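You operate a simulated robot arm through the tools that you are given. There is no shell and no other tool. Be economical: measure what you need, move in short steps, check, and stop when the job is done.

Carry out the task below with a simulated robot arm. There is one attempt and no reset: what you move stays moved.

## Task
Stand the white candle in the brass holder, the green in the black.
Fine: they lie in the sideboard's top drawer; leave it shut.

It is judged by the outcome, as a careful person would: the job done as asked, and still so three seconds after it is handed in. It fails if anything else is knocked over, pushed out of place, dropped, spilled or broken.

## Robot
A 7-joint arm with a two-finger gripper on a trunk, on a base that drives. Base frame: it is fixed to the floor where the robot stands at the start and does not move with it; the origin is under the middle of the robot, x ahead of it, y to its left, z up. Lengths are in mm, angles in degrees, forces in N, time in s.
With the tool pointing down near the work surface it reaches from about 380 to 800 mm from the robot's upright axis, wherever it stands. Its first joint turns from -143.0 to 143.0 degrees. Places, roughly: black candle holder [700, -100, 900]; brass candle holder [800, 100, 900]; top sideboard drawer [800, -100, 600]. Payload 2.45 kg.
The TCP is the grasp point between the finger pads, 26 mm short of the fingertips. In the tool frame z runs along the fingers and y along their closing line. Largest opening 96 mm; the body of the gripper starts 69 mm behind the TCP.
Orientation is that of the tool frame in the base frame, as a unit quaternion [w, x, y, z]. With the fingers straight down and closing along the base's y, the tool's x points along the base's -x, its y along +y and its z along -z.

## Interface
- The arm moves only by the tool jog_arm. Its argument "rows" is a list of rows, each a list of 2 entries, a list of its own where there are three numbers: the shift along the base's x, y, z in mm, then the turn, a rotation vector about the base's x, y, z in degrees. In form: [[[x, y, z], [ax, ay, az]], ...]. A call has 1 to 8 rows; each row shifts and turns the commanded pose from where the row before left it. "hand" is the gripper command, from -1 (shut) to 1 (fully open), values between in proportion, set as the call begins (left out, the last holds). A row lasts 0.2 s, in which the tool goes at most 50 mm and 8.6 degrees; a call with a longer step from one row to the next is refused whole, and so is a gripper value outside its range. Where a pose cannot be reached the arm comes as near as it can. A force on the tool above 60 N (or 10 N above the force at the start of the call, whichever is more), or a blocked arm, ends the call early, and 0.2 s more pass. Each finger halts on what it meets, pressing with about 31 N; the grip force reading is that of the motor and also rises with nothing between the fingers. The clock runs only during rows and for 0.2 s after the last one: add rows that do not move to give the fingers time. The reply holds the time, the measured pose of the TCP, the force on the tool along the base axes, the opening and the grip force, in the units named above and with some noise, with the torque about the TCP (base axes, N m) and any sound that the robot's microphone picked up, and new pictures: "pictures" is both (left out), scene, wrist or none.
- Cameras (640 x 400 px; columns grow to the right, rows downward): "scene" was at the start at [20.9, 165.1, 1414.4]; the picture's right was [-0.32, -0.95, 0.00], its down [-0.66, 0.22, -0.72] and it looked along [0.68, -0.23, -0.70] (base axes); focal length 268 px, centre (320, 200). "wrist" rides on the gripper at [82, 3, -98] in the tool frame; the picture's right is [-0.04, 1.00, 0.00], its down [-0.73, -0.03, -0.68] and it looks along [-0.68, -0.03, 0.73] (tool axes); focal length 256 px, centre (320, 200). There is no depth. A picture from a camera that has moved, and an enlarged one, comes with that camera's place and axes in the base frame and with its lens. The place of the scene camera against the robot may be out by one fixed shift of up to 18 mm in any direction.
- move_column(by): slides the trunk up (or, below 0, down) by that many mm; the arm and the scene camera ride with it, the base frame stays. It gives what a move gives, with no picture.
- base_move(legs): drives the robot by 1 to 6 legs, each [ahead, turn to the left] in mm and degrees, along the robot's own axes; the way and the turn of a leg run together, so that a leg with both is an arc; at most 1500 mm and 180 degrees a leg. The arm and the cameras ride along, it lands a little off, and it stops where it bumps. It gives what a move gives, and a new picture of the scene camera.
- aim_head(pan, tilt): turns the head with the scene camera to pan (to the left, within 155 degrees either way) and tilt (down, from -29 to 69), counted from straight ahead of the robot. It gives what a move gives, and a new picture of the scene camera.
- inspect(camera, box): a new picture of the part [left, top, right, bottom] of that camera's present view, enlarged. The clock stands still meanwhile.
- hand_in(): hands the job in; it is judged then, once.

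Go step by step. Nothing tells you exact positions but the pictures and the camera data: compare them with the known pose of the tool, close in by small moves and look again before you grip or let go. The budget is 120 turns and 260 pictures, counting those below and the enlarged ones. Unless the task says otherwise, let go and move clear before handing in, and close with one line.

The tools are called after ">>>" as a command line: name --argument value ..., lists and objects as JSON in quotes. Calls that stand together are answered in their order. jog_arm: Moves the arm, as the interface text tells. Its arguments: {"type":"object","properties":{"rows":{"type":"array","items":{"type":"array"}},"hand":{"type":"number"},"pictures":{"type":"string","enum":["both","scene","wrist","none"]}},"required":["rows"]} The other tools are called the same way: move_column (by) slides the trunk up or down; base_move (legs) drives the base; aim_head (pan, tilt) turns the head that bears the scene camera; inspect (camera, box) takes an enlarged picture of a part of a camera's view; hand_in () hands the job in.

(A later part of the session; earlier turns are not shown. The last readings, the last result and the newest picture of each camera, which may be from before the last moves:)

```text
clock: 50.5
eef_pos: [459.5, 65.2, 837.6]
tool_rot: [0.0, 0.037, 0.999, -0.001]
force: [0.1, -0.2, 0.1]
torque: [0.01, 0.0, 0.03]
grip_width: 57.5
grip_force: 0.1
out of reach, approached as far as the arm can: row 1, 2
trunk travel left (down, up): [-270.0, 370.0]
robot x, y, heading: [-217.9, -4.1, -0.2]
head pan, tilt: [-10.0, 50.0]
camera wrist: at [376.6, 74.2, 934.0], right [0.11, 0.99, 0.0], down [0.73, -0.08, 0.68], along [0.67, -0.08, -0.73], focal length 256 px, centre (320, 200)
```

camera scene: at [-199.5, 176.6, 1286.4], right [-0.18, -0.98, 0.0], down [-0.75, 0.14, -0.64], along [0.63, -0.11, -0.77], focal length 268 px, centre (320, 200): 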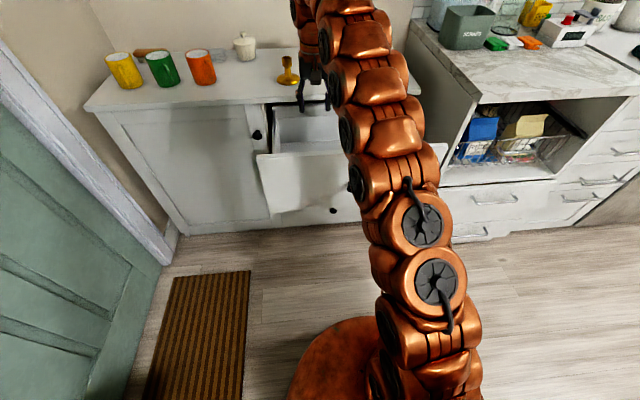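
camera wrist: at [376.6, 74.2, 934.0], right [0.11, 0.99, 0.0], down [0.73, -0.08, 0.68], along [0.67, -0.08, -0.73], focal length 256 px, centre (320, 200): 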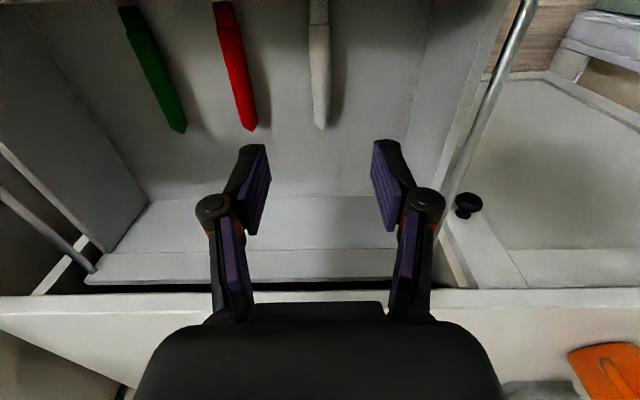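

>>> base_move --legs '[[48, 0]]'

>>> inspect --camera "wrist" --box '[100, 0, 420, 200]'

```text
clock: 51.4
eef_pos: [507.0, 64.7, 836.9]
tool_rot: [0.001, 0.035, 0.999, -0.001]
force: [-0.6, -0.3, 1.3]
torque: [0.01, 0.01, -0.01]
grip_width: 57.5
grip_force: 0.0
trunk travel left (down, up): [-270.0, 370.0]
robot x, y, heading: [-170.4, -2.8, -0.2]
head pan, tilt: [-10.0, 50.0]
camera scene: at [-151.3, 176.5, 1226.4], right [-0.18, -0.98, 0.0], down [-0.75, 0.13, -0.64], along [0.63, -0.11, -0.77], focal length 268 px, centre (320, 200)
```

scene: 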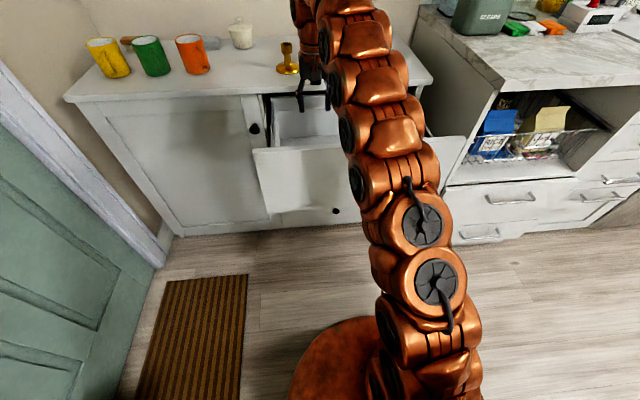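

```text
2.00 times, centred on (260, 100) of wrist
camera zoom: at [424.8, 74.2, 934.0], right [0.11, 0.99, 0.0], down [0.73, -0.08, 0.68], along [0.67, -0.08, -0.73], focal length 512 px, centre (440, 400)
```

zoom: 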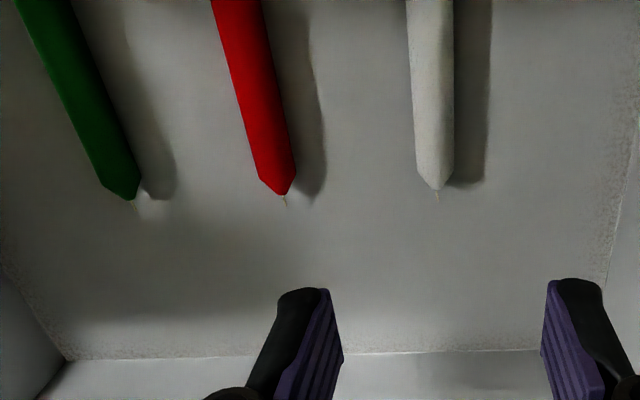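

White candle lies about 5 mm to the right of the tool's centre, with its axis at z≈577. I'll shift over, then lower the trunk to just above it.

>>> jog_arm --rows '[[[0, -5, 0], [0, 0, 0]], [[0, 0, 0], [0, 0, 0]]]' --pictures "none"

>>> move_column --by -195

>>> jog_arm --rows '[[[0, 0, 0], [0, 0, 0]]]'

```text
clock: 52.0
eef_pos: [506.5, 59.1, 836.9]
tool_rot: [0.0, 0.036, 0.999, -0.001]
force: [1.1, -0.1, 0.6]
torque: [-0.01, 0.03, -0.03]
grip_width: 57.7
grip_force: 0.0
trunk travel left (down, up): [-270.0, 370.0]
robot x, y, heading: [-172.5, -2.9, -0.2]
head pan, tilt: [-10.0, 50.0]
```

```text
clock: 54.1
eef_pos: [505.9, 59.4, 641.9]
tool_rot: [-0.001, 0.036, 0.999, -0.002]
force: [-0.1, 0.6, -0.2]
torque: [0.01, 0.0, 0.01]
grip_width: 57.9
grip_force: 0.1
trunk travel left (down, up): [-75.0, 565.0]
robot x, y, heading: [-173.3, -0.7, -0.1]
head pan, tilt: [-10.0, 50.0]
```

```text
clock: 54.5
eef_pos: [507.0, 60.2, 641.8]
tool_rot: [0.0, 0.036, 0.999, -0.001]
force: [0.7, 0.7, -0.4]
torque: [-0.01, 0.01, 0.04]
grip_width: 57.4
grip_force: 0.1
trunk travel left (down, up): [-75.0, 565.0]
robot x, y, heading: [-170.4, -1.0, -0.1]
head pan, tilt: [-10.0, 50.0]
camera scene: at [-151.3, 176.5, 1031.4], right [-0.18, -0.98, 0.0], down [-0.75, 0.13, -0.64], along [0.63, -0.11, -0.77], focal length 268 px, centre (320, 200)
camera wrist: at [424.7, 69.1, 739.1], right [0.11, 0.99, 0.0], down [0.73, -0.08, 0.68], along [0.67, -0.08, -0.73], focal length 256 px, centre (320, 200)
```

scene: 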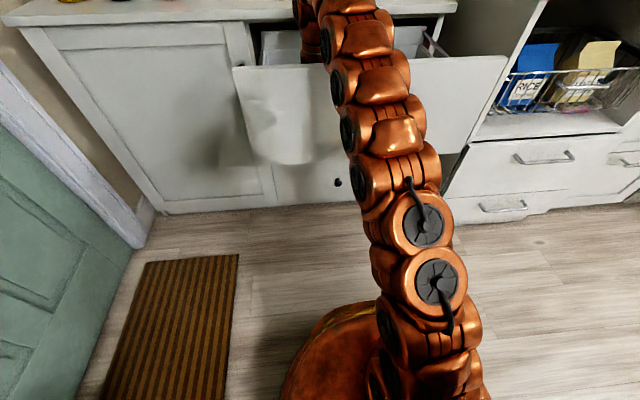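
wrist: 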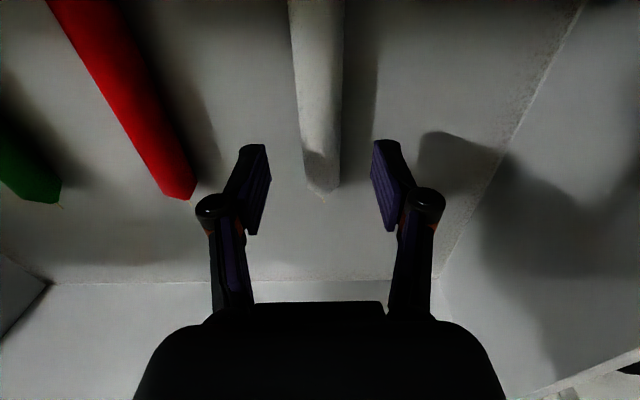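

From the vertical baseline the candle axis is at z≈587 and the floor near 575. I'll lower to TCP z≈604 and grip.

>>> jog_arm --rows '[[[0, 0, -20], [0, 0, 0]], [[0, 0, -10], [0, 0, 0]], [[0, 0, -5], [0, 0, 0]], [[0, 0, 0], [0, 0, 0]]]' --pictures "wrist"

```text
clock: 55.5
eef_pos: [508.4, 60.3, 609.7]
tool_rot: [0.004, 0.036, 0.999, -0.001]
force: [7.0, 2.6, 46.5]
torque: [0.31, 0.07, -0.06]
grip_width: 61.5
grip_force: 19.3
trunk travel left (down, up): [-75.0, 565.0]
robot x, y, heading: [-173.1, -4.4, -0.2]
head pan, tilt: [-10.0, 50.0]
camera wrist: at [424.6, 69.4, 707.4], right [0.11, 0.99, 0.0], down [0.72, -0.08, 0.69], along [0.68, -0.08, -0.73], focal length 256 px, centre (320, 200)
```

wrist: 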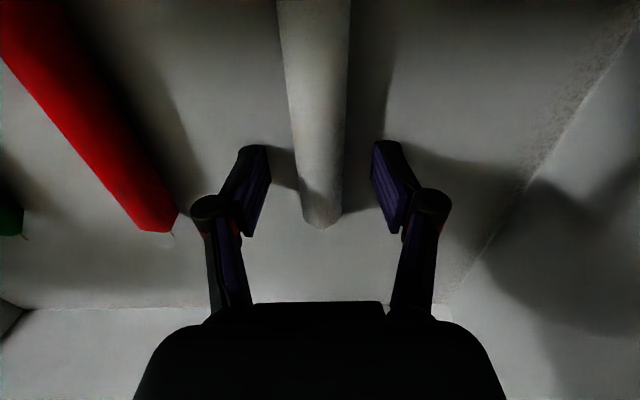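

The fingertips touch the floor at TCP z≈610. I'll raise a few mm and close on the candle.

>>> jog_arm --rows '[[[0, 0, 7], [0, 0, 0]], [[0, 0, 0], [0, 0, 0]]]' --pictures "none"

>>> jog_arm --rows '[[[0, 0, 0], [0, 0, 0]], [[0, 0, 0], [0, 0, 0]], [[0, 0, 0], [0, 0, 0]], [[0, 0, 0], [0, 0, 0]], [[0, 0, 0], [0, 0, 0]]]' --hand -1 --pictures "wrist"

```text
clock: 56.1
eef_pos: [506.5, 59.8, 612.1]
tool_rot: [-0.002, 0.036, 0.999, -0.002]
force: [0.8, -1.0, 1.7]
torque: [0.04, -0.04, 0.0]
grip_width: 58.1
grip_force: 0.8
trunk travel left (down, up): [-75.0, 565.0]
robot x, y, heading: [-171.9, -1.2, -0.1]
head pan, tilt: [-10.0, 50.0]
```

```text
clock: 57.3
eef_pos: [507.5, 59.4, 616.0]
tool_rot: [0.001, 0.036, 0.999, -0.001]
force: [-1.1, 4.8, 24.0]
torque: [0.42, 0.09, 0.07]
grip_width: 21.6
grip_force: 31.1
trunk travel left (down, up): [-75.0, 565.0]
robot x, y, heading: [-173.0, 0.2, -0.1]
head pan, tilt: [-10.0, 50.0]
camera wrist: at [424.4, 68.9, 712.3], right [0.11, 0.99, 0.0], down [0.73, -0.08, 0.68], along [0.68, -0.08, -0.73], focal length 256 px, centre (320, 200)
```

wrist: 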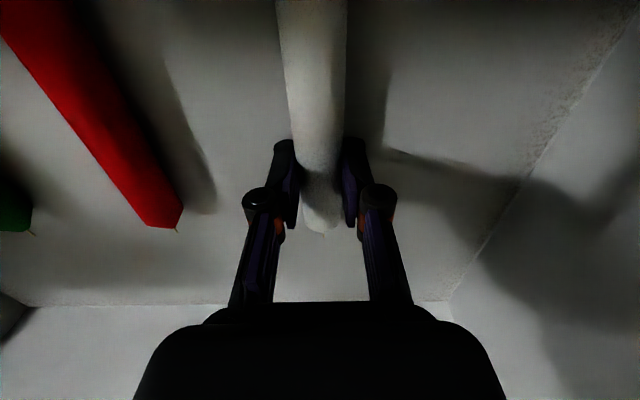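

The white candle is gripped at 21.6 mm. I'll lift it straight up.

>>> jog_arm --rows '[[[0, 0, 15], [0, 0, 0]], [[0, 0, 25], [0, 0, 0]], [[0, 0, 25], [0, 0, 0]], [[0, 0, 0], [0, 0, 0]]]' --pictures "wrist"

>>> move_column --by 250

```text
clock: 58.3
eef_pos: [504.6, 60.0, 645.1]
tool_rot: [0.0, 0.036, 0.999, -0.002]
force: [-0.3, -0.2, 0.1]
torque: [0.01, 0.0, -0.01]
grip_width: 21.9
grip_force: 30.9
out of reach, approached as far as the arm can: row 2, 3
trunk travel left (down, up): [-75.0, 565.0]
robot x, y, heading: [-171.2, -4.6, -0.1]
head pan, tilt: [-10.0, 50.0]
camera wrist: at [422.2, 68.7, 742.3], right [0.11, 0.99, 0.0], down [0.73, -0.08, 0.68], along [0.67, -0.08, -0.73], focal length 256 px, centre (320, 200)
```

wrist: 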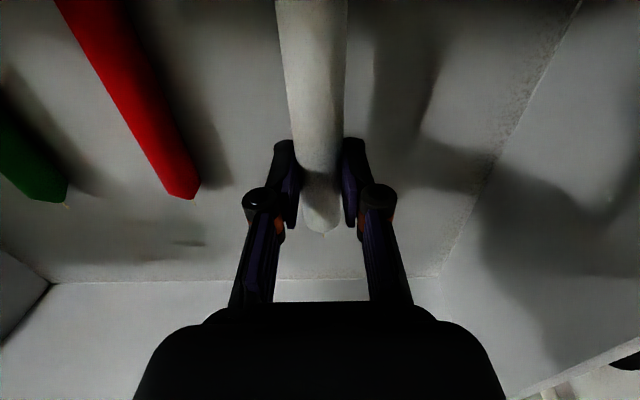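

```text
clock: 60.9
eef_pos: [504.9, 59.5, 894.3]
tool_rot: [0.0, 0.035, 0.999, -0.002]
force: [0.2, -0.4, -0.8]
torque: [0.03, -0.03, -0.01]
grip_width: 21.6
grip_force: 30.9
trunk travel left (down, up): [-325.0, 315.0]
robot x, y, heading: [-170.5, -1.2, -0.3]
head pan, tilt: [-10.0, 50.0]
```

White candle is held and clear of the drawer. Next I'll swing it upright, wick up, about the tool's closing axis.

>>> jog_arm --rows '[[[0, 0, 15], [-0.59, -8.16, 0]], [[0, 0, 15], [-0.59, -8.16, 0]], [[0, 0, 15], [-0.59, -8.16, 0]], [[0, 0, 15], [-0.59, -8.16, 0]], [[0, 0, 15], [-0.59, -8.16, 0]], [[0, 0, 15], [-0.59, -8.16, 0]], [[0, 0, 15], [-0.59, -8.16, 0]], [[0, 0, 15], [-0.59, -8.16, 0]]]' --pictures "none"

>>> jog_arm --rows '[[[0, 0, 0], [-0.59, -8.16, 0]], [[0, 0, 0], [-0.59, -8.16, 0]], [[0, 0, 0], [-0.59, -8.16, 0]], [[0, 0, 0], [0, 0, 0]]]' --pictures "both"

```text
clock: 62.7
eef_pos: [504.9, 58.7, 1014.8]
tool_rot: [0.54, 0.032, 0.841, -0.022]
force: [0.5, 1.1, -0.1]
torque: [0.02, 0.0, -0.02]
grip_width: 21.7
grip_force: 30.6
trunk travel left (down, up): [-325.0, 315.0]
robot x, y, heading: [-169.1, -0.1, -0.0]
head pan, tilt: [-10.0, 50.0]
```

```text
clock: 63.7
eef_pos: [505.3, 59.3, 1014.0]
tool_rot: [0.707, 0.026, 0.706, -0.026]
force: [-0.7, 0.9, -0.4]
torque: [-0.01, 0.04, -0.04]
grip_width: 21.6
grip_force: 31.1
trunk travel left (down, up): [-325.0, 315.0]
robot x, y, heading: [-170.2, -0.4, 0.1]
head pan, tilt: [-10.0, 50.0]
camera scene: at [-151.4, 176.6, 1281.4], right [-0.18, -0.98, 0.0], down [-0.75, 0.14, -0.64], along [0.63, -0.11, -0.77], focal length 268 px, centre (320, 200)
camera wrist: at [405.8, 70.1, 932.3], right [0.08, 1.0, 0.04], down [-0.68, 0.02, 0.73], along [0.73, -0.08, 0.68], focal length 256 px, centre (320, 200)
```

scene: 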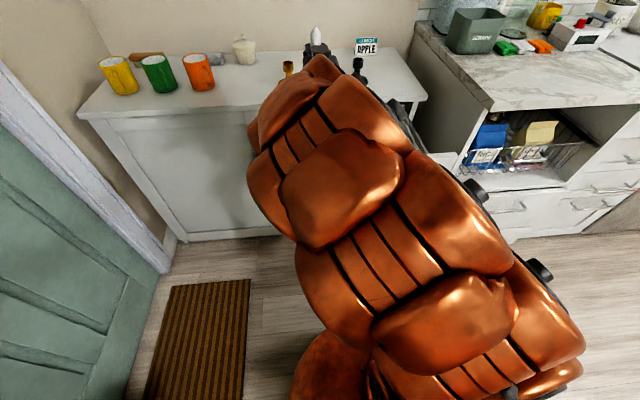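
wrist: 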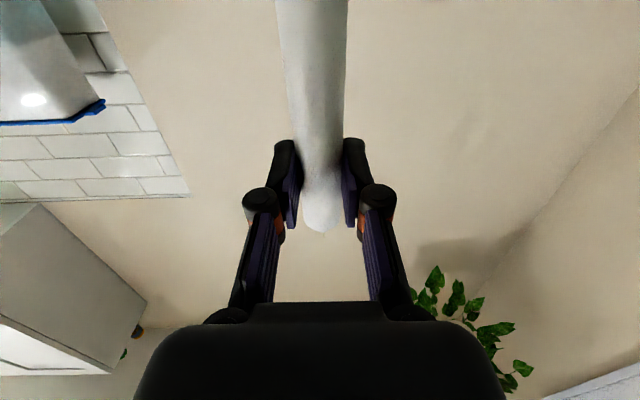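

The candle is upright. I'll check the holders and the candle together in an enlarged scene view, to calibrate that camera.

>>> inspect --camera "scene" --box '[250, 15, 394, 105]'

```text
4.44 times, centred on (322, 60) of scene
camera zoom: at [-151.4, 176.6, 1281.4], right [-0.18, -0.98, 0.0], down [-0.75, 0.14, -0.64], along [0.63, -0.11, -0.77], focal length 1190 px, centre (311, 822)
```

zoom: 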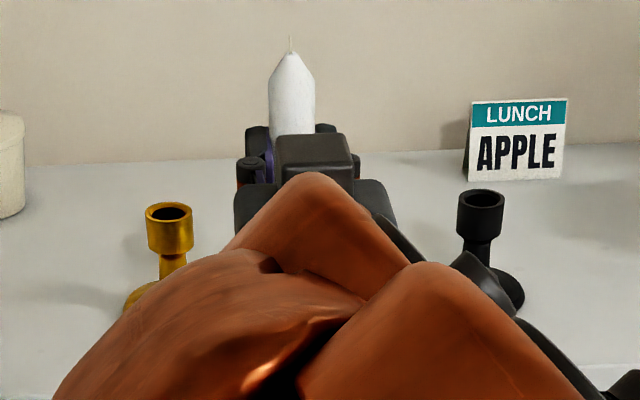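

The scene camera reads about 10 mm off in y, matching earlier. After correction the brass rim is at about (752, 113, 892) and the black at about (733, -119, 892). I'll drive forward 135 mm, with the candle staying high and clear of both.

>>> base_move --legs '[[135, 0]]'

>>> jog_arm --rows '[[[0, 0, 0], [0, 0, 8]], [[0, 0, 0], [0, 0, 8]], [[0, 0, 0], [0, 0, 8]], [[0, 0, 0], [0, 0, 8]], [[0, 0, 0], [0, 0, 0]]]' --pictures "scene"

```text
clock: 65.0
eef_pos: [640.4, 58.8, 1014.8]
tool_rot: [0.706, 0.027, 0.707, -0.027]
force: [-0.3, -0.7, -0.7]
torque: [-0.02, 0.01, -0.01]
grip_width: 21.7
grip_force: 30.5
trunk travel left (down, up): [-325.0, 315.0]
robot x, y, heading: [-32.8, -0.6, -0.1]
head pan, tilt: [-10.0, 50.0]
camera scene: at [-15.5, 176.0, 1281.4], right [-0.18, -0.98, 0.0], down [-0.75, 0.13, -0.64], along [0.63, -0.11, -0.77], focal length 268 px, centre (320, 200)
```

scene: 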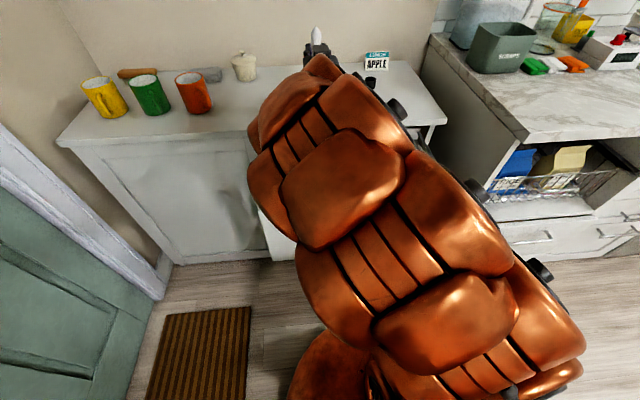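

```text
clock: 66.2
eef_pos: [641.3, 58.6, 1014.2]
tool_rot: [0.687, -0.17, 0.686, 0.169]
force: [0.3, 0.3, -0.9]
torque: [0.0, 0.05, 0.0]
grip_width: 21.8
grip_force: 31.3
trunk travel left (down, up): [-325.0, 315.0]
robot x, y, heading: [-37.2, -1.5, -0.1]
head pan, tilt: [-10.0, 50.0]
camera scene: at [-15.5, 176.0, 1281.4], right [-0.18, -0.98, 0.0], down [-0.75, 0.13, -0.64], along [0.63, -0.11, -0.77], focal length 268 px, centre (320, 200)
```

scene: 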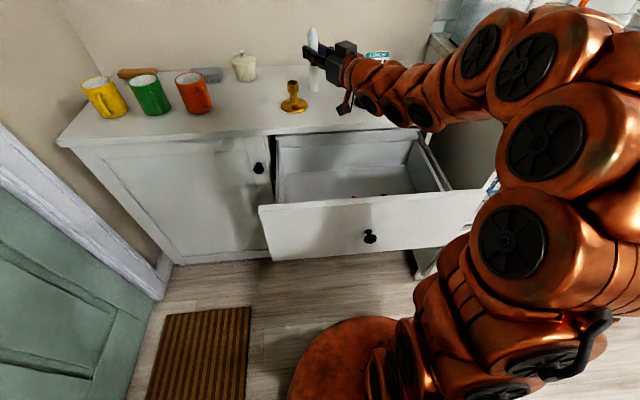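

Now both the candle and the brass holder are clearly visible. I'll enlarge that view.

>>> inspect --camera "scene" --box '[256, 15, 384, 125]'

```text
3.64 times, centred on (320, 70) of scene
camera zoom: at [-15.5, 176.0, 1281.4], right [-0.18, -0.98, 0.0], down [-0.75, 0.13, -0.64], along [0.63, -0.11, -0.77], focal length 974 px, centre (320, 673)
```

zoom: 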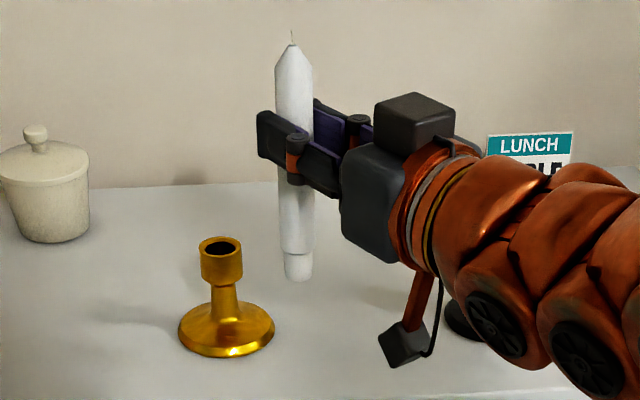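

Scene geometry puts the brass axis at about (754, 114). I'll move the candle over it at the same height.

>>> jog_arm --rows '[[[25, 12, 0], [0, 0, 0]], [[24, 12, 0], [0, 0, 0]], [[24, 12, 0], [0, 0, 0]], [[24, 11, 0], [0, 0, 0]], [[0, 0, 0], [0, 0, 0]]]' --pictures "none"

>>> inspect --camera "scene" --box '[256, 15, 384, 125]'

```text
clock: 67.4
eef_pos: [738.8, 105.5, 1014.4]
tool_rot: [0.687, -0.169, 0.686, 0.169]
force: [0.8, 0.3, -0.5]
torque: [0.03, -0.02, 0.02]
grip_width: 21.6
grip_force: 30.9
trunk travel left (down, up): [-325.0, 315.0]
robot x, y, heading: [-36.9, -0.5, -0.0]
head pan, tilt: [-10.0, 50.0]
```

```text
3.64 times, centred on (320, 70) of scene
camera zoom: at [-15.5, 176.0, 1281.4], right [-0.18, -0.98, 0.0], down [-0.75, 0.13, -0.64], along [0.63, -0.11, -0.77], focal length 974 px, centre (320, 673)
```

zoom: 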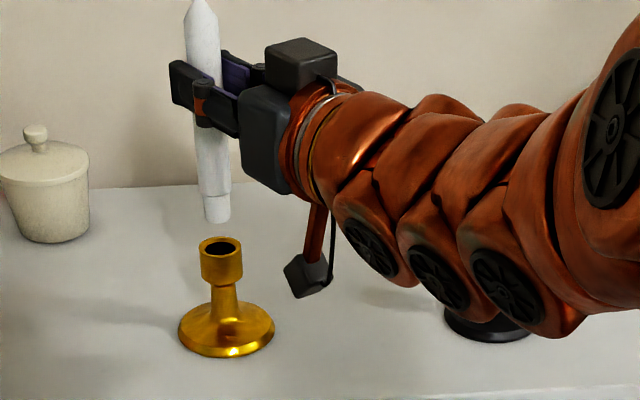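

Nearly aligned; the candle needs about 1.5 mm to the right. I'll lower by 15 mm and enlarge further.

>>> jog_arm --rows '[[[0, -1.5, -8], [0, 0, 0]], [[0, 0, -7], [0, 0, 0]], [[0, 0, 0], [0, 0, 0]]]' --pictures "none"

>>> inspect --camera "scene" --box '[264, 40, 328, 90]'

```text
clock: 68.2
eef_pos: [739.5, 103.7, 998.8]
tool_rot: [0.687, -0.168, 0.687, 0.168]
force: [-0.1, 1.2, -0.3]
torque: [0.04, -0.01, 0.0]
grip_width: 21.8
grip_force: 31.7
trunk travel left (down, up): [-325.0, 315.0]
robot x, y, heading: [-37.7, -1.5, -0.3]
head pan, tilt: [-10.0, 50.0]
```

```text
8.00 times, centred on (296, 65) of scene
camera zoom: at [-15.5, 176.0, 1281.4], right [-0.18, -0.98, 0.0], down [-0.75, 0.13, -0.64], along [0.63, -0.11, -0.77], focal length 2142 px, centre (512, 1280)
```

zoom: 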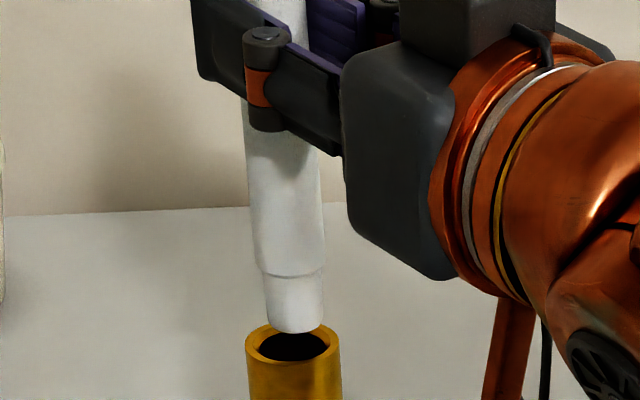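

Peg is about 21 mm in a 27 mm cup, with roughly 6 mm of height left. I'll shift 1 mm left and lower gently, watching the force.

>>> jog_arm --rows '[[[0, 1, -3], [0, 0, 0]], [[0, 0, -3], [0, 0, 0]], [[0, 0, -2], [0, 0, 0]], [[0, 0, 0], [0, 0, 0]]]' --pictures "none"

>>> inspect --camera "scene" --box '[264, 40, 328, 90]'

```text
clock: 69.2
eef_pos: [737.5, 105.0, 992.1]
tool_rot: [0.687, -0.169, 0.687, 0.169]
force: [0.3, 0.8, -1.5]
torque: [-0.02, 0.0, 0.03]
grip_width: 21.6
grip_force: 31.2
trunk travel left (down, up): [-325.0, 315.0]
robot x, y, heading: [-35.3, -4.9, -0.0]
head pan, tilt: [-10.0, 50.0]
```

```text
8.00 times, centred on (296, 65) of scene
camera zoom: at [-15.5, 176.0, 1281.4], right [-0.18, -0.98, 0.0], down [-0.75, 0.13, -0.64], along [0.63, -0.11, -0.77], focal length 2142 px, centre (512, 1280)
```

zoom: 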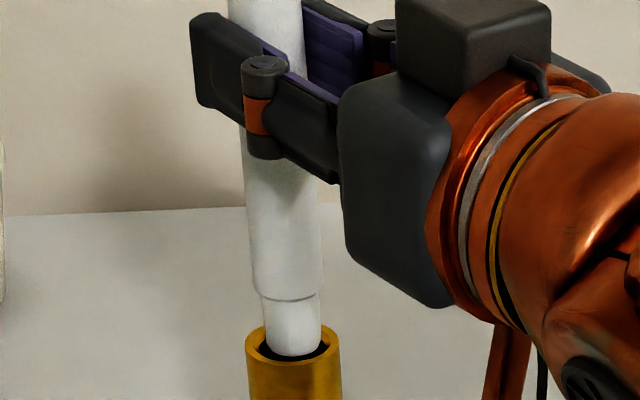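

>>> jog_arm --rows '[[[0, -0.5, -2], [0, 0, 0]], [[0, 0, -2], [0, 0, 0]], [[0, 0, 0], [0, 0, 0]]]' --pictures "none"

>>> inspect --camera "scene" --box '[264, 40, 328, 90]'

```text
clock: 70.0
eef_pos: [737.9, 104.2, 988.1]
tool_rot: [0.687, -0.169, 0.686, 0.169]
force: [3.4, 0.6, 2.6]
torque: [0.09, -0.39, -0.01]
grip_width: 21.9
grip_force: 31.5
trunk travel left (down, up): [-325.0, 315.0]
robot x, y, heading: [-31.4, -4.2, -0.0]
head pan, tilt: [-10.0, 50.0]
```

```text
8.00 times, centred on (296, 65) of scene
camera zoom: at [-15.5, 176.0, 1281.4], right [-0.18, -0.98, 0.0], down [-0.75, 0.13, -0.64], along [0.63, -0.11, -0.77], focal length 2142 px, centre (512, 1280)
```

zoom: 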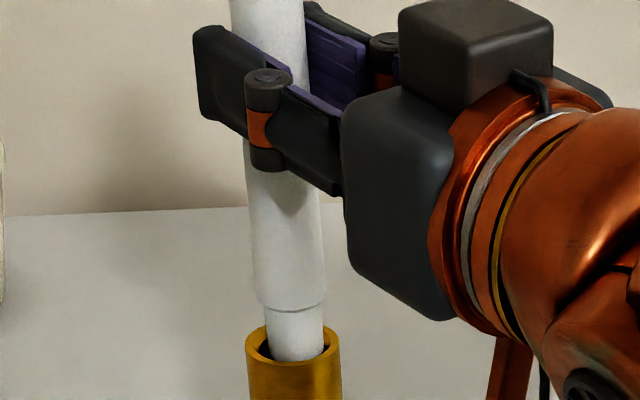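

The peg has started into the cup and touches the near wall (force +x). I'll shift 2 mm away and continue down.

>>> jog_arm --rows '[[[2.5, -0.3, 0], [0, 0, 0]], [[0, 0, -3], [0, 0, 0]], [[0, 0, -3], [0, 0, 0]], [[0, 0, 0], [0, 0, 0]]]' --pictures "none"

>>> inspect --camera "scene" --box '[264, 40, 328, 90]'

```text
clock: 71.0
eef_pos: [741.1, 103.3, 981.7]
tool_rot: [0.686, -0.17, 0.687, 0.169]
force: [0.7, 0.6, -0.4]
torque: [0.03, 0.0, 0.0]
grip_width: 21.4
grip_force: 31.2
trunk travel left (down, up): [-325.0, 315.0]
robot x, y, heading: [-36.2, -1.2, -0.0]
head pan, tilt: [-10.0, 50.0]
```

```text
8.00 times, centred on (296, 65) of scene
camera zoom: at [-15.5, 176.0, 1281.4], right [-0.18, -0.98, 0.0], down [-0.75, 0.13, -0.64], along [0.63, -0.11, -0.77], focal length 2142 px, centre (512, 1280)
```

zoom: 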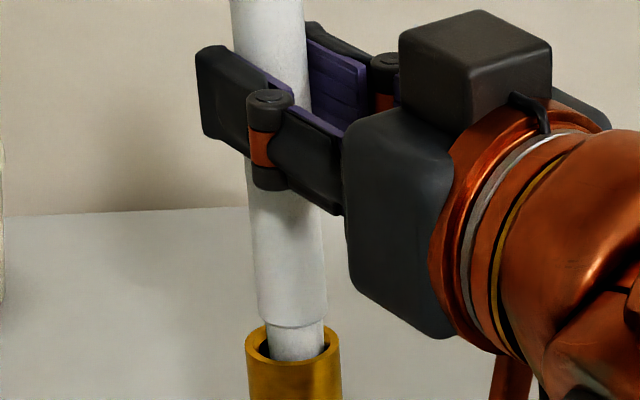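

The peg is inside and free. I'll continue down until it seats.

>>> jog_arm --rows '[[[0, 1, -3], [0, 0, 0]], [[0, 0, -3], [0, 0, 0]], [[0, 0, -3], [0, 0, 0]], [[0, 0, -2], [0, 0, 0]], [[0, 0, 0], [0, 0, 0]]]' --pictures "none"

>>> inspect --camera "scene" --box '[264, 40, 328, 90]'

```text
clock: 72.2
eef_pos: [740.8, 105.4, 971.4]
tool_rot: [0.687, -0.169, 0.686, 0.169]
force: [0.8, 0.6, 7.0]
torque: [0.12, -0.19, -0.02]
grip_width: 21.6
grip_force: 31.4
trunk travel left (down, up): [-325.0, 315.0]
robot x, y, heading: [-36.6, -1.7, -0.3]
head pan, tilt: [-10.0, 50.0]
```

```text
8.00 times, centred on (296, 65) of scene
camera zoom: at [-15.9, 176.0, 1281.5], right [-0.18, -0.98, 0.0], down [-0.75, 0.13, -0.64], along [0.63, -0.11, -0.77], focal length 2142 px, centre (512, 1280)
```

zoom: 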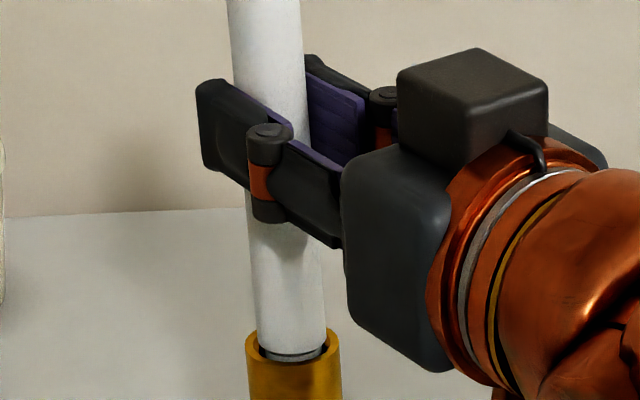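

>>> jog_arm --rows '[[[0, 0, -1.5], [0, 0, 0]], [[0, 0, 0], [0, 0, 0]], [[0, 0, 0], [0, 0, 0]]]' --pictures "none"

```text
clock: 73.0
eef_pos: [740.1, 104.7, 971.0]
tool_rot: [0.688, -0.169, 0.685, 0.169]
force: [3.0, 1.5, 18.9]
torque: [0.27, -0.68, 0.01]
grip_width: 21.9
grip_force: 30.8
trunk travel left (down, up): [-325.0, 315.0]
robot x, y, heading: [-35.2, -4.2, -0.1]
head pan, tilt: [-10.0, 50.0]
```

The candle is seated on the cup's floor, with force rising stiffly. I'll relieve the press and open the fingers.

>>> jog_arm --rows '[[[0, 0, 1.5], [0, 0, 0]], [[0, 0, 0.5], [0, 0, 0]], [[0, 0, 0], [0, 0, 0]]]' --pictures "none"

>>> jog_arm --rows '[[[0, 0, 0], [0, 0, 0]], [[0, 0, 0], [0, 0, 0]], [[0, 0, 0], [0, 0, 0]], [[0, 0, 0], [0, 0, 0]]]' --hand 0.3 --pictures "none"

>>> inspect --camera "scene" --box '[256, 10, 384, 110]'

```text
clock: 73.8
eef_pos: [739.9, 104.9, 972.0]
tool_rot: [0.687, -0.169, 0.687, 0.169]
force: [1.7, 0.2, 12.9]
torque: [0.17, -0.39, 0.02]
grip_width: 21.6
grip_force: 31.4
trunk travel left (down, up): [-325.0, 315.0]
robot x, y, heading: [-33.8, -0.3, 0.0]
head pan, tilt: [-10.0, 50.0]
```

```text
clock: 74.8
eef_pos: [740.8, 103.8, 970.4]
tool_rot: [0.686, -0.169, 0.687, 0.169]
force: [1.2, 0.1, 1.0]
torque: [0.0, 0.0, 0.01]
grip_width: 62.4
grip_force: 0.2
trunk travel left (down, up): [-325.0, 315.0]
robot x, y, heading: [-32.1, -2.8, -0.3]
head pan, tilt: [-10.0, 50.0]
```

```text
4.00 times, centred on (320, 60) of scene
camera zoom: at [-15.5, 176.0, 1281.4], right [-0.18, -0.98, 0.0], down [-0.75, 0.13, -0.64], along [0.63, -0.11, -0.77], focal length 1071 px, centre (320, 760)
```

zoom: 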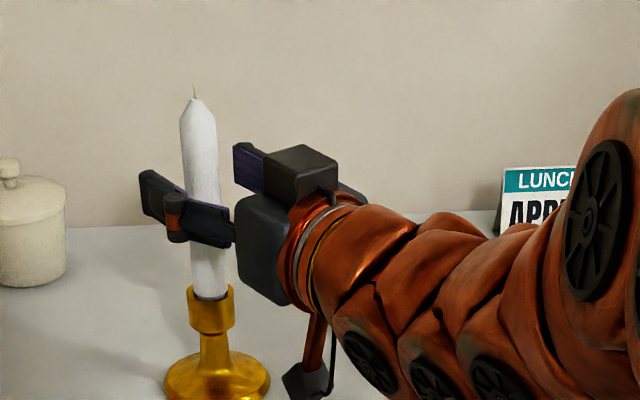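

The white candle stands upright. I'll withdraw straight back along the fingers.

>>> jog_arm --rows '[[[-13, -7, 0], [0, 0, 0]], [[-26.5, -14, 0], [0, 0, 0]], [[-26.5, -14, 0], [0, 0, 0]], [[-26.5, -14, 0], [0, 0, 0]], [[-35, -18, 0], [0, 0, 0]], [[0, 0, 0], [0, 0, 0]]]' --pictures "scene"

>>> inspect --camera "scene" --box '[256, 10, 384, 110]'

```text
clock: 76.2
eef_pos: [613.3, 36.8, 971.7]
tool_rot: [0.687, -0.168, 0.687, 0.168]
force: [0.2, 0.5, -1.3]
torque: [-0.01, -0.01, -0.05]
grip_width: 62.4
grip_force: 0.1
trunk travel left (down, up): [-325.0, 315.0]
robot x, y, heading: [-36.4, -0.6, -0.3]
head pan, tilt: [-10.0, 50.0]
camera scene: at [-15.5, 176.0, 1281.4], right [-0.18, -0.98, 0.0], down [-0.75, 0.13, -0.64], along [0.63, -0.11, -0.77], focal length 268 px, centre (320, 200)
```

scene: 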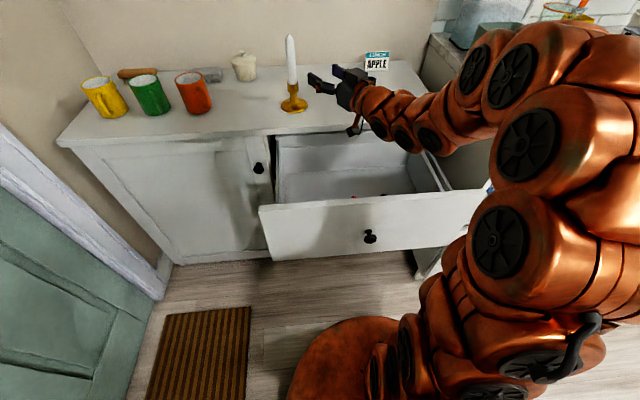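

```text
4.00 times, centred on (320, 60) of scene
camera zoom: at [-15.5, 176.0, 1281.4], right [-0.18, -0.98, 0.0], down [-0.75, 0.13, -0.64], along [0.63, -0.11, -0.77], focal length 1071 px, centre (320, 760)
```

zoom: 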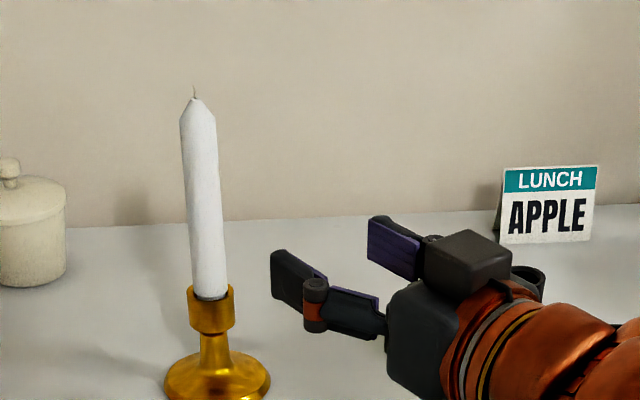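

White is standing cleanly in the brass. Now the green one, tip at about (537, -148): I'll back the base up, unwind the yaw and move over the drawer's right side.

>>> base_move --legs '[[-135, 0]]'

>>> jog_arm --rows '[[[2, -36, -8], [0, 0, -8]], [[2, -36, -8], [0, 0, -8]], [[2, -36, -8], [0, 0, -8]], [[2, -36, -8], [0, 0, -8]], [[2, -36, -8], [0.6, 8.1, 0]], [[0, 0, -8], [0.6, 8.1, 0]], [[0, 0, -8], [0.6, 8.1, 0]], [[0, 0, -8], [0.6, 8.1, 0]]]' --hand 0.2 --pictures "none"

>>> jog_arm --rows '[[[0, 0, -8], [0.6, 8.16, 0]], [[0, 0, -8], [0.6, 8.16, 0]], [[0, 0, 0], [0.6, 8.16, 0]], [[0, 0, 0], [0.6, 8.16, 0]], [[0, 0, 0], [0.6, 8.16, 0]], [[0, 0, 0], [0.6, 8.16, 0]], [[0, 0, 0], [0.6, 8.16, 0]], [[0, 0, 0], [0, 0, 0]]]'

```text
clock: 77.5
eef_pos: [477.1, 38.0, 971.4]
tool_rot: [0.686, -0.169, 0.687, 0.169]
force: [0.1, 0.6, 0.7]
torque: [0.01, -0.04, -0.03]
grip_width: 62.4
grip_force: 0.1
trunk travel left (down, up): [-325.0, 315.0]
robot x, y, heading: [-168.8, -1.8, -0.2]
head pan, tilt: [-10.0, 50.0]
camera scene: at [-150.5, 176.3, 1281.4], right [-0.18, -0.98, 0.0], down [-0.75, 0.13, -0.64], along [0.63, -0.11, -0.77], focal length 268 px, centre (320, 200)
```

scene: 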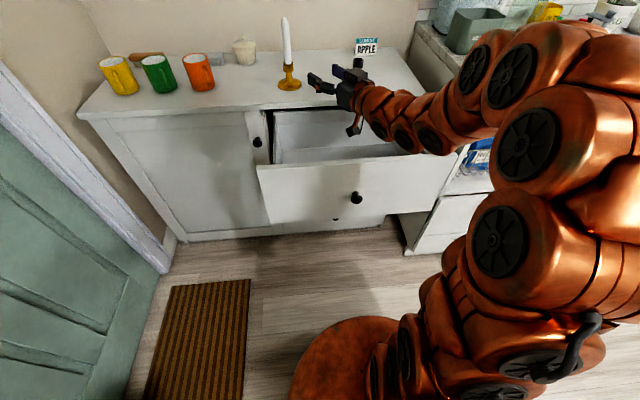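

```text
clock: 79.3
eef_pos: [488.2, -142.1, 905.5]
tool_rot: [0.478, 0.034, 0.878, -0.019]
force: [0.8, -0.8, 0.6]
torque: [0.01, 0.0, -0.02]
grip_width: 57.6
grip_force: 0.0
trunk travel left (down, up): [-325.0, 315.0]
robot x, y, heading: [-172.4, -1.9, -0.4]
head pan, tilt: [-10.0, 50.0]
```

```text
clock: 81.1
eef_pos: [488.3, -142.4, 891.0]
tool_rot: [0.0, 0.037, 0.999, -0.001]
force: [0.2, 0.1, 0.8]
torque: [0.02, 0.0, 0.0]
grip_width: 57.6
grip_force: 0.1
trunk travel left (down, up): [-325.0, 315.0]
robot x, y, heading: [-170.0, -1.2, -0.4]
head pan, tilt: [-10.0, 50.0]
camera scene: at [-150.6, 176.3, 1281.4], right [-0.18, -0.98, 0.0], down [-0.75, 0.13, -0.64], along [0.63, -0.11, -0.77], focal length 268 px, centre (320, 200)
camera wrist: at [405.4, -132.2, 988.7], right [0.11, 0.99, 0.0], down [0.73, -0.08, 0.68], along [0.68, -0.08, -0.73], focal length 256 px, centre (320, 200)
```

scene: 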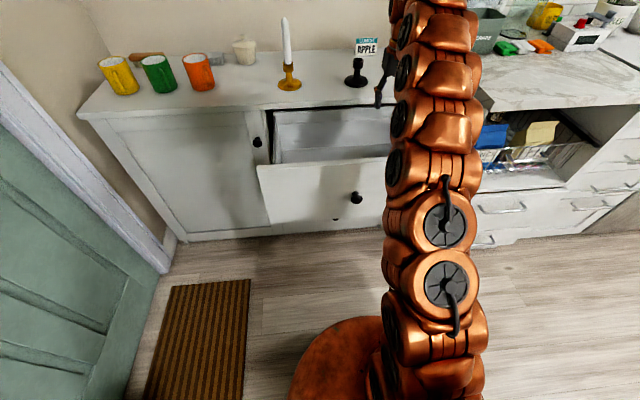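
wrist: 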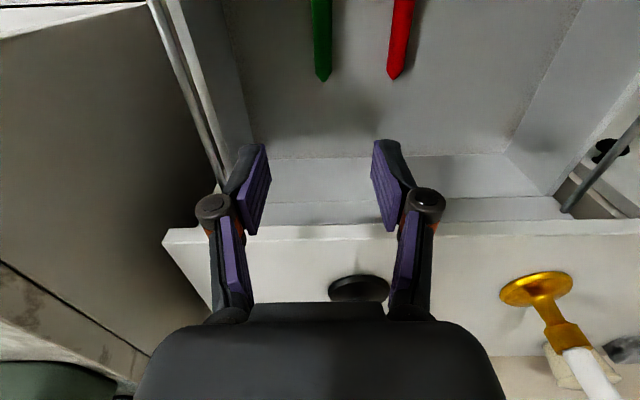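

The green candle is centred and aligned under the tool, with its tip 46 mm ahead, the same grasp as before. I'll lower.

>>> move_column --by -245

>>> jog_arm --rows '[[[0, 1, -12], [0, 0, 0]], [[0, 0, -10], [0, 0, 0]], [[0, 0, 0], [0, 0, 0]]]' --pictures "wrist"

```text
clock: 83.7
eef_pos: [489.1, -141.2, 646.4]
tool_rot: [0.002, 0.036, 0.999, -0.002]
force: [0.3, 0.6, 0.0]
torque: [-0.04, -0.01, 0.03]
grip_width: 57.5
grip_force: 0.0
trunk travel left (down, up): [-80.0, 560.0]
robot x, y, heading: [-168.0, 0.1, -0.3]
head pan, tilt: [-10.0, 50.0]
```

```text
clock: 84.5
eef_pos: [489.6, -141.1, 623.7]
tool_rot: [0.004, 0.037, 0.999, -0.003]
force: [-1.3, -0.3, 0.0]
torque: [-0.01, -0.01, -0.01]
grip_width: 57.6
grip_force: 0.1
trunk travel left (down, up): [-80.0, 560.0]
robot x, y, heading: [-173.3, 0.6, -0.1]
head pan, tilt: [-10.0, 50.0]
camera wrist: at [405.5, -131.5, 721.1], right [0.11, 0.99, 0.0], down [0.73, -0.08, 0.68], along [0.68, -0.08, -0.73], focal length 256 px, centre (320, 200)
```

wrist: 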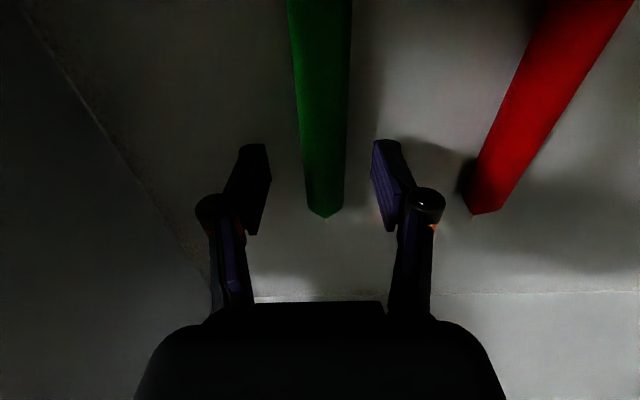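

>>> jog_arm --rows '[[[0, 0, -5], [0, 0, 0]], [[0, 0, -4], [0, 0, 0]], [[0, 0, 0], [0, 0, 0]]]' --pictures "none"

>>> jog_arm --rows '[[[0, 0, 0], [0, 0, 0]], [[0, 0, 0], [0, 0, 0]], [[0, 0, 0], [0, 0, 0]], [[0, 0, 0], [0, 0, 0]], [[0, 0, 0], [0, 0, 0]]]' --hand -1 --pictures "none"

>>> jog_arm --rows '[[[0, 0, 10], [0, 0, 0]], [[0, 0, 18], [0, 0, 0]], [[0, 0, 0], [0, 0, 0]]]' --pictures "wrist"

```text
clock: 85.2
eef_pos: [487.8, -140.5, 615.0]
tool_rot: [0.002, 0.037, 0.999, -0.002]
force: [-0.7, -0.2, 0.7]
torque: [0.0, -0.02, -0.01]
grip_width: 57.6
grip_force: 0.0
trunk travel left (down, up): [-80.0, 560.0]
robot x, y, heading: [-169.2, 3.5, -0.2]
head pan, tilt: [-10.0, 50.0]
```

```text
clock: 86.5
eef_pos: [486.8, -139.8, 614.9]
tool_rot: [0.002, 0.037, 0.999, -0.001]
force: [-0.5, -1.6, 1.6]
torque: [0.02, 0.01, 0.04]
grip_width: 22.0
grip_force: 31.5
trunk travel left (down, up): [-80.0, 560.0]
robot x, y, heading: [-173.8, -2.3, -0.1]
head pan, tilt: [-10.0, 50.0]
```

```text
clock: 87.2
eef_pos: [488.3, -141.3, 643.9]
tool_rot: [0.002, 0.037, 0.999, -0.003]
force: [-0.4, 0.7, -1.4]
torque: [0.02, -0.03, 0.01]
grip_width: 22.1
grip_force: 30.8
trunk travel left (down, up): [-80.0, 560.0]
robot x, y, heading: [-170.4, -1.2, 0.0]
head pan, tilt: [-10.0, 50.0]
camera wrist: at [405.4, -131.2, 740.3], right [0.11, 0.99, 0.0], down [0.73, -0.08, 0.68], along [0.68, -0.08, -0.73], focal length 256 px, centre (320, 200)
```

wrist: 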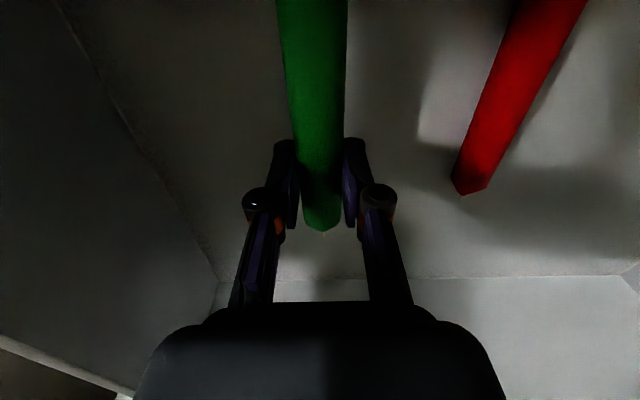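

Green is held identically. I'll lift it out and swing it upright.

>>> move_column --by 250

>>> jog_arm --rows '[[[0, 0, 15], [-0.59, -8.16, 0]], [[0, 0, 15], [-0.59, -8.16, 0]], [[0, 0, 15], [-0.59, -8.16, 0]], [[0, 0, 15], [-0.59, -8.16, 0]], [[0, 0, 15], [-0.59, -8.16, 0]], [[0, 0, 15], [-0.59, -8.16, 0]], [[0, 0, 15], [-0.59, -8.16, 0]], [[0, 0, 15], [-0.59, -8.16, 0]]]' --pictures "none"

>>> jog_arm --rows '[[[0, 0, 0], [-0.59, -8.16, 0]], [[0, 0, 0], [-0.59, -8.16, 0]], [[0, 0, 0], [-0.59, -8.16, 0]], [[0, 0, 0], [0, 0, 8.5]], [[0, 0, 0], [0, 0, 8.5]], [[0, 0, 0], [0, 0, 0]]]' --pictures "scene"

```text
clock: 89.8
eef_pos: [487.8, -141.2, 893.1]
tool_rot: [0.002, 0.036, 0.999, -0.001]
force: [-0.2, 0.5, -0.7]
torque: [-0.01, 0.0, 0.0]
grip_width: 21.7
grip_force: 31.0
trunk travel left (down, up): [-330.0, 310.0]
robot x, y, heading: [-170.1, -2.7, 0.0]
head pan, tilt: [-10.0, 50.0]
```

```text
clock: 91.6
eef_pos: [487.1, -141.6, 1014.4]
tool_rot: [0.544, 0.032, 0.838, -0.02]
force: [-0.1, 0.3, 0.1]
torque: [0.01, -0.02, -0.02]
grip_width: 21.5
grip_force: 30.5
trunk travel left (down, up): [-330.0, 310.0]
robot x, y, heading: [-169.7, -4.9, -0.3]
head pan, tilt: [-10.0, 50.0]
```

```text
clock: 93.0
eef_pos: [487.8, -141.2, 1011.9]
tool_rot: [0.704, -0.077, 0.702, 0.08]
force: [0.6, 0.2, -2.1]
torque: [-0.04, -0.01, -0.01]
grip_width: 21.6
grip_force: 31.2
trunk travel left (down, up): [-330.0, 310.0]
robot x, y, heading: [-166.6, -0.7, -0.1]
head pan, tilt: [-10.0, 50.0]
camera scene: at [-150.5, 176.1, 1286.4], right [-0.18, -0.98, 0.0], down [-0.75, 0.14, -0.64], along [0.63, -0.11, -0.77], focal length 268 px, centre (320, 200)
```

scene: 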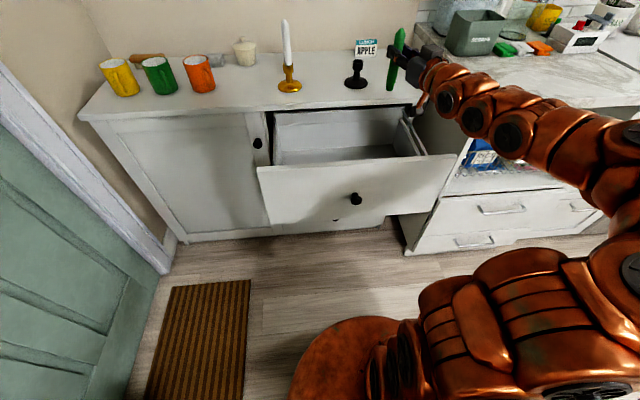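

Green is upright. The elbow has room to the counter, so I'll drive forward 135 mm with the candle still short of the black holder.

>>> jog_arm --rows '[[[0, 18, 3], [0, 0, 0]], [[0, 0, 0], [0, 0, 0]]]' --pictures "none"

>>> base_move --legs '[[135, 0]]'

>>> inspect --camera "scene" --box '[310, 10, 438, 110]'

```text
clock: 93.6
eef_pos: [488.7, -122.8, 1016.1]
tool_rot: [0.704, -0.078, 0.702, 0.08]
force: [1.0, -1.3, 0.5]
torque: [0.02, 0.02, -0.01]
grip_width: 21.7
grip_force: 30.9
trunk travel left (down, up): [-330.0, 310.0]
robot x, y, heading: [-168.6, -0.8, 0.1]
head pan, tilt: [-10.0, 50.0]
```

```text
clock: 94.9
eef_pos: [622.7, -122.6, 1015.6]
tool_rot: [0.703, -0.078, 0.702, 0.079]
force: [-0.2, 0.2, 0.4]
torque: [0.0, 0.0, 0.01]
grip_width: 21.7
grip_force: 30.9
trunk travel left (down, up): [-330.0, 310.0]
robot x, y, heading: [-34.7, 0.2, -0.1]
head pan, tilt: [-10.0, 50.0]
camera scene: at [-16.0, 175.9, 1286.4], right [-0.18, -0.98, 0.0], down [-0.75, 0.13, -0.64], along [0.63, -0.11, -0.77], focal length 268 px, centre (320, 200)
```

scene: 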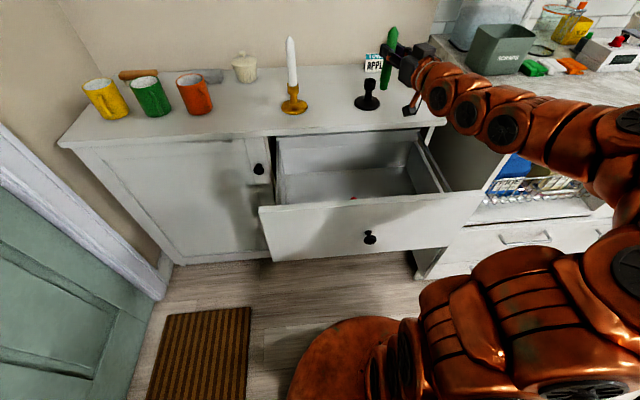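

```text
4.00 times, centred on (374, 60) of scene
camera zoom: at [-16.0, 175.9, 1286.4], right [-0.18, -0.98, 0.0], down [-0.75, 0.13, -0.64], along [0.63, -0.11, -0.77], focal length 1071 px, centre (104, 760)
```

zoom: 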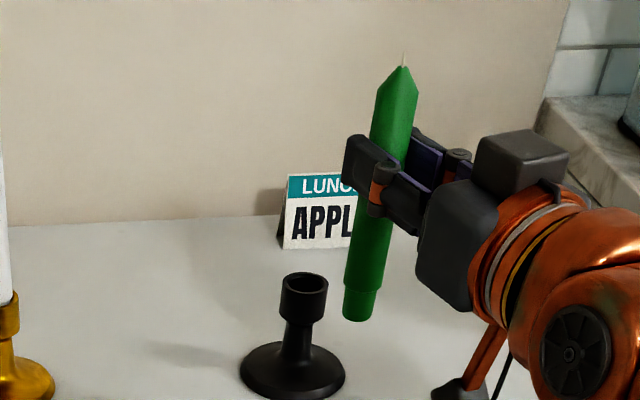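

From this calibrated view the black axis is at about (736, -116). I'll move the candle over it at hover height and check.

>>> jog_arm --rows '[[[32, 1, 0], [0, 0, 0]], [[32, 1, 0], [0, 0, 0]], [[31, 1, 0], [0, 0, 0]], [[0, 0, -8], [0, 0, 0]], [[0, 0, -5], [0, 0, 0]], [[0, 0, 0], [0, 0, 0]]]' --pictures "none"

>>> inspect --camera "scene" --box '[334, 45, 398, 95]'

```text
clock: 96.3
eef_pos: [717.5, -119.3, 1003.8]
tool_rot: [0.704, -0.078, 0.701, 0.079]
force: [0.4, -0.6, 0.1]
torque: [0.02, 0.0, 0.0]
grip_width: 21.6
grip_force: 30.7
trunk travel left (down, up): [-330.0, 310.0]
robot x, y, heading: [-33.0, 1.4, -0.0]
head pan, tilt: [-10.0, 50.0]
```

```text
8.00 times, centred on (366, 70) of scene
camera zoom: at [-16.0, 175.9, 1286.4], right [-0.18, -0.98, 0.0], down [-0.75, 0.13, -0.64], along [0.63, -0.11, -0.77], focal length 2142 px, centre (-48, 1240)
```

zoom: 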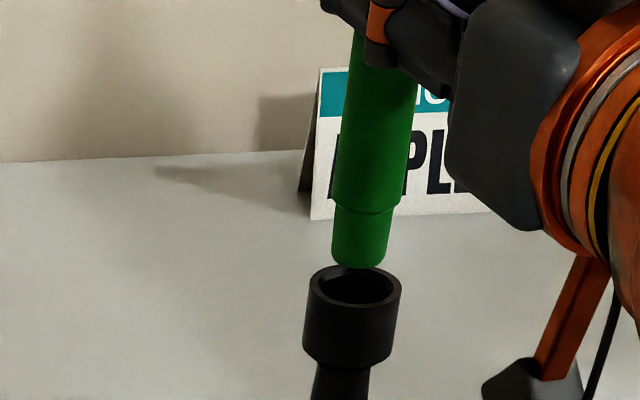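

Lateral alignment is right; depth needs about 2 mm more. I'll adjust and lower gently.

>>> jog_arm --rows '[[[2.5, -0.3, -4], [0, 0, 0]], [[0, 0, -4], [0, 0, 0]], [[0, 0, -3], [0, 0, 0]], [[0, 0, -2], [0, 0, 0]], [[0, 0, 0], [0, 0, 0]]]' --pictures "none"

>>> inspect --camera "scene" --box '[334, 45, 398, 95]'

```text
clock: 97.5
eef_pos: [721.0, -120.2, 990.9]
tool_rot: [0.703, -0.078, 0.702, 0.079]
force: [-0.1, 0.1, 0.1]
torque: [0.03, -0.01, -0.01]
grip_width: 21.5
grip_force: 30.9
trunk travel left (down, up): [-330.0, 310.0]
robot x, y, heading: [-36.3, -1.7, -0.1]
head pan, tilt: [-10.0, 50.0]
```

```text
8.00 times, centred on (366, 70) of scene
camera zoom: at [-16.0, 175.9, 1286.4], right [-0.18, -0.98, 0.0], down [-0.75, 0.13, -0.64], along [0.63, -0.11, -0.77], focal length 2142 px, centre (-48, 1240)
```

zoom: 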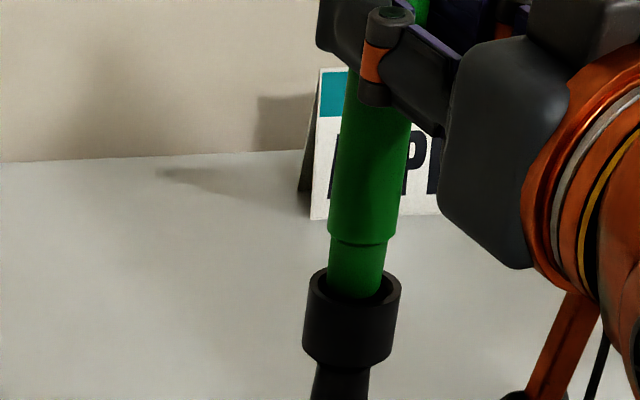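

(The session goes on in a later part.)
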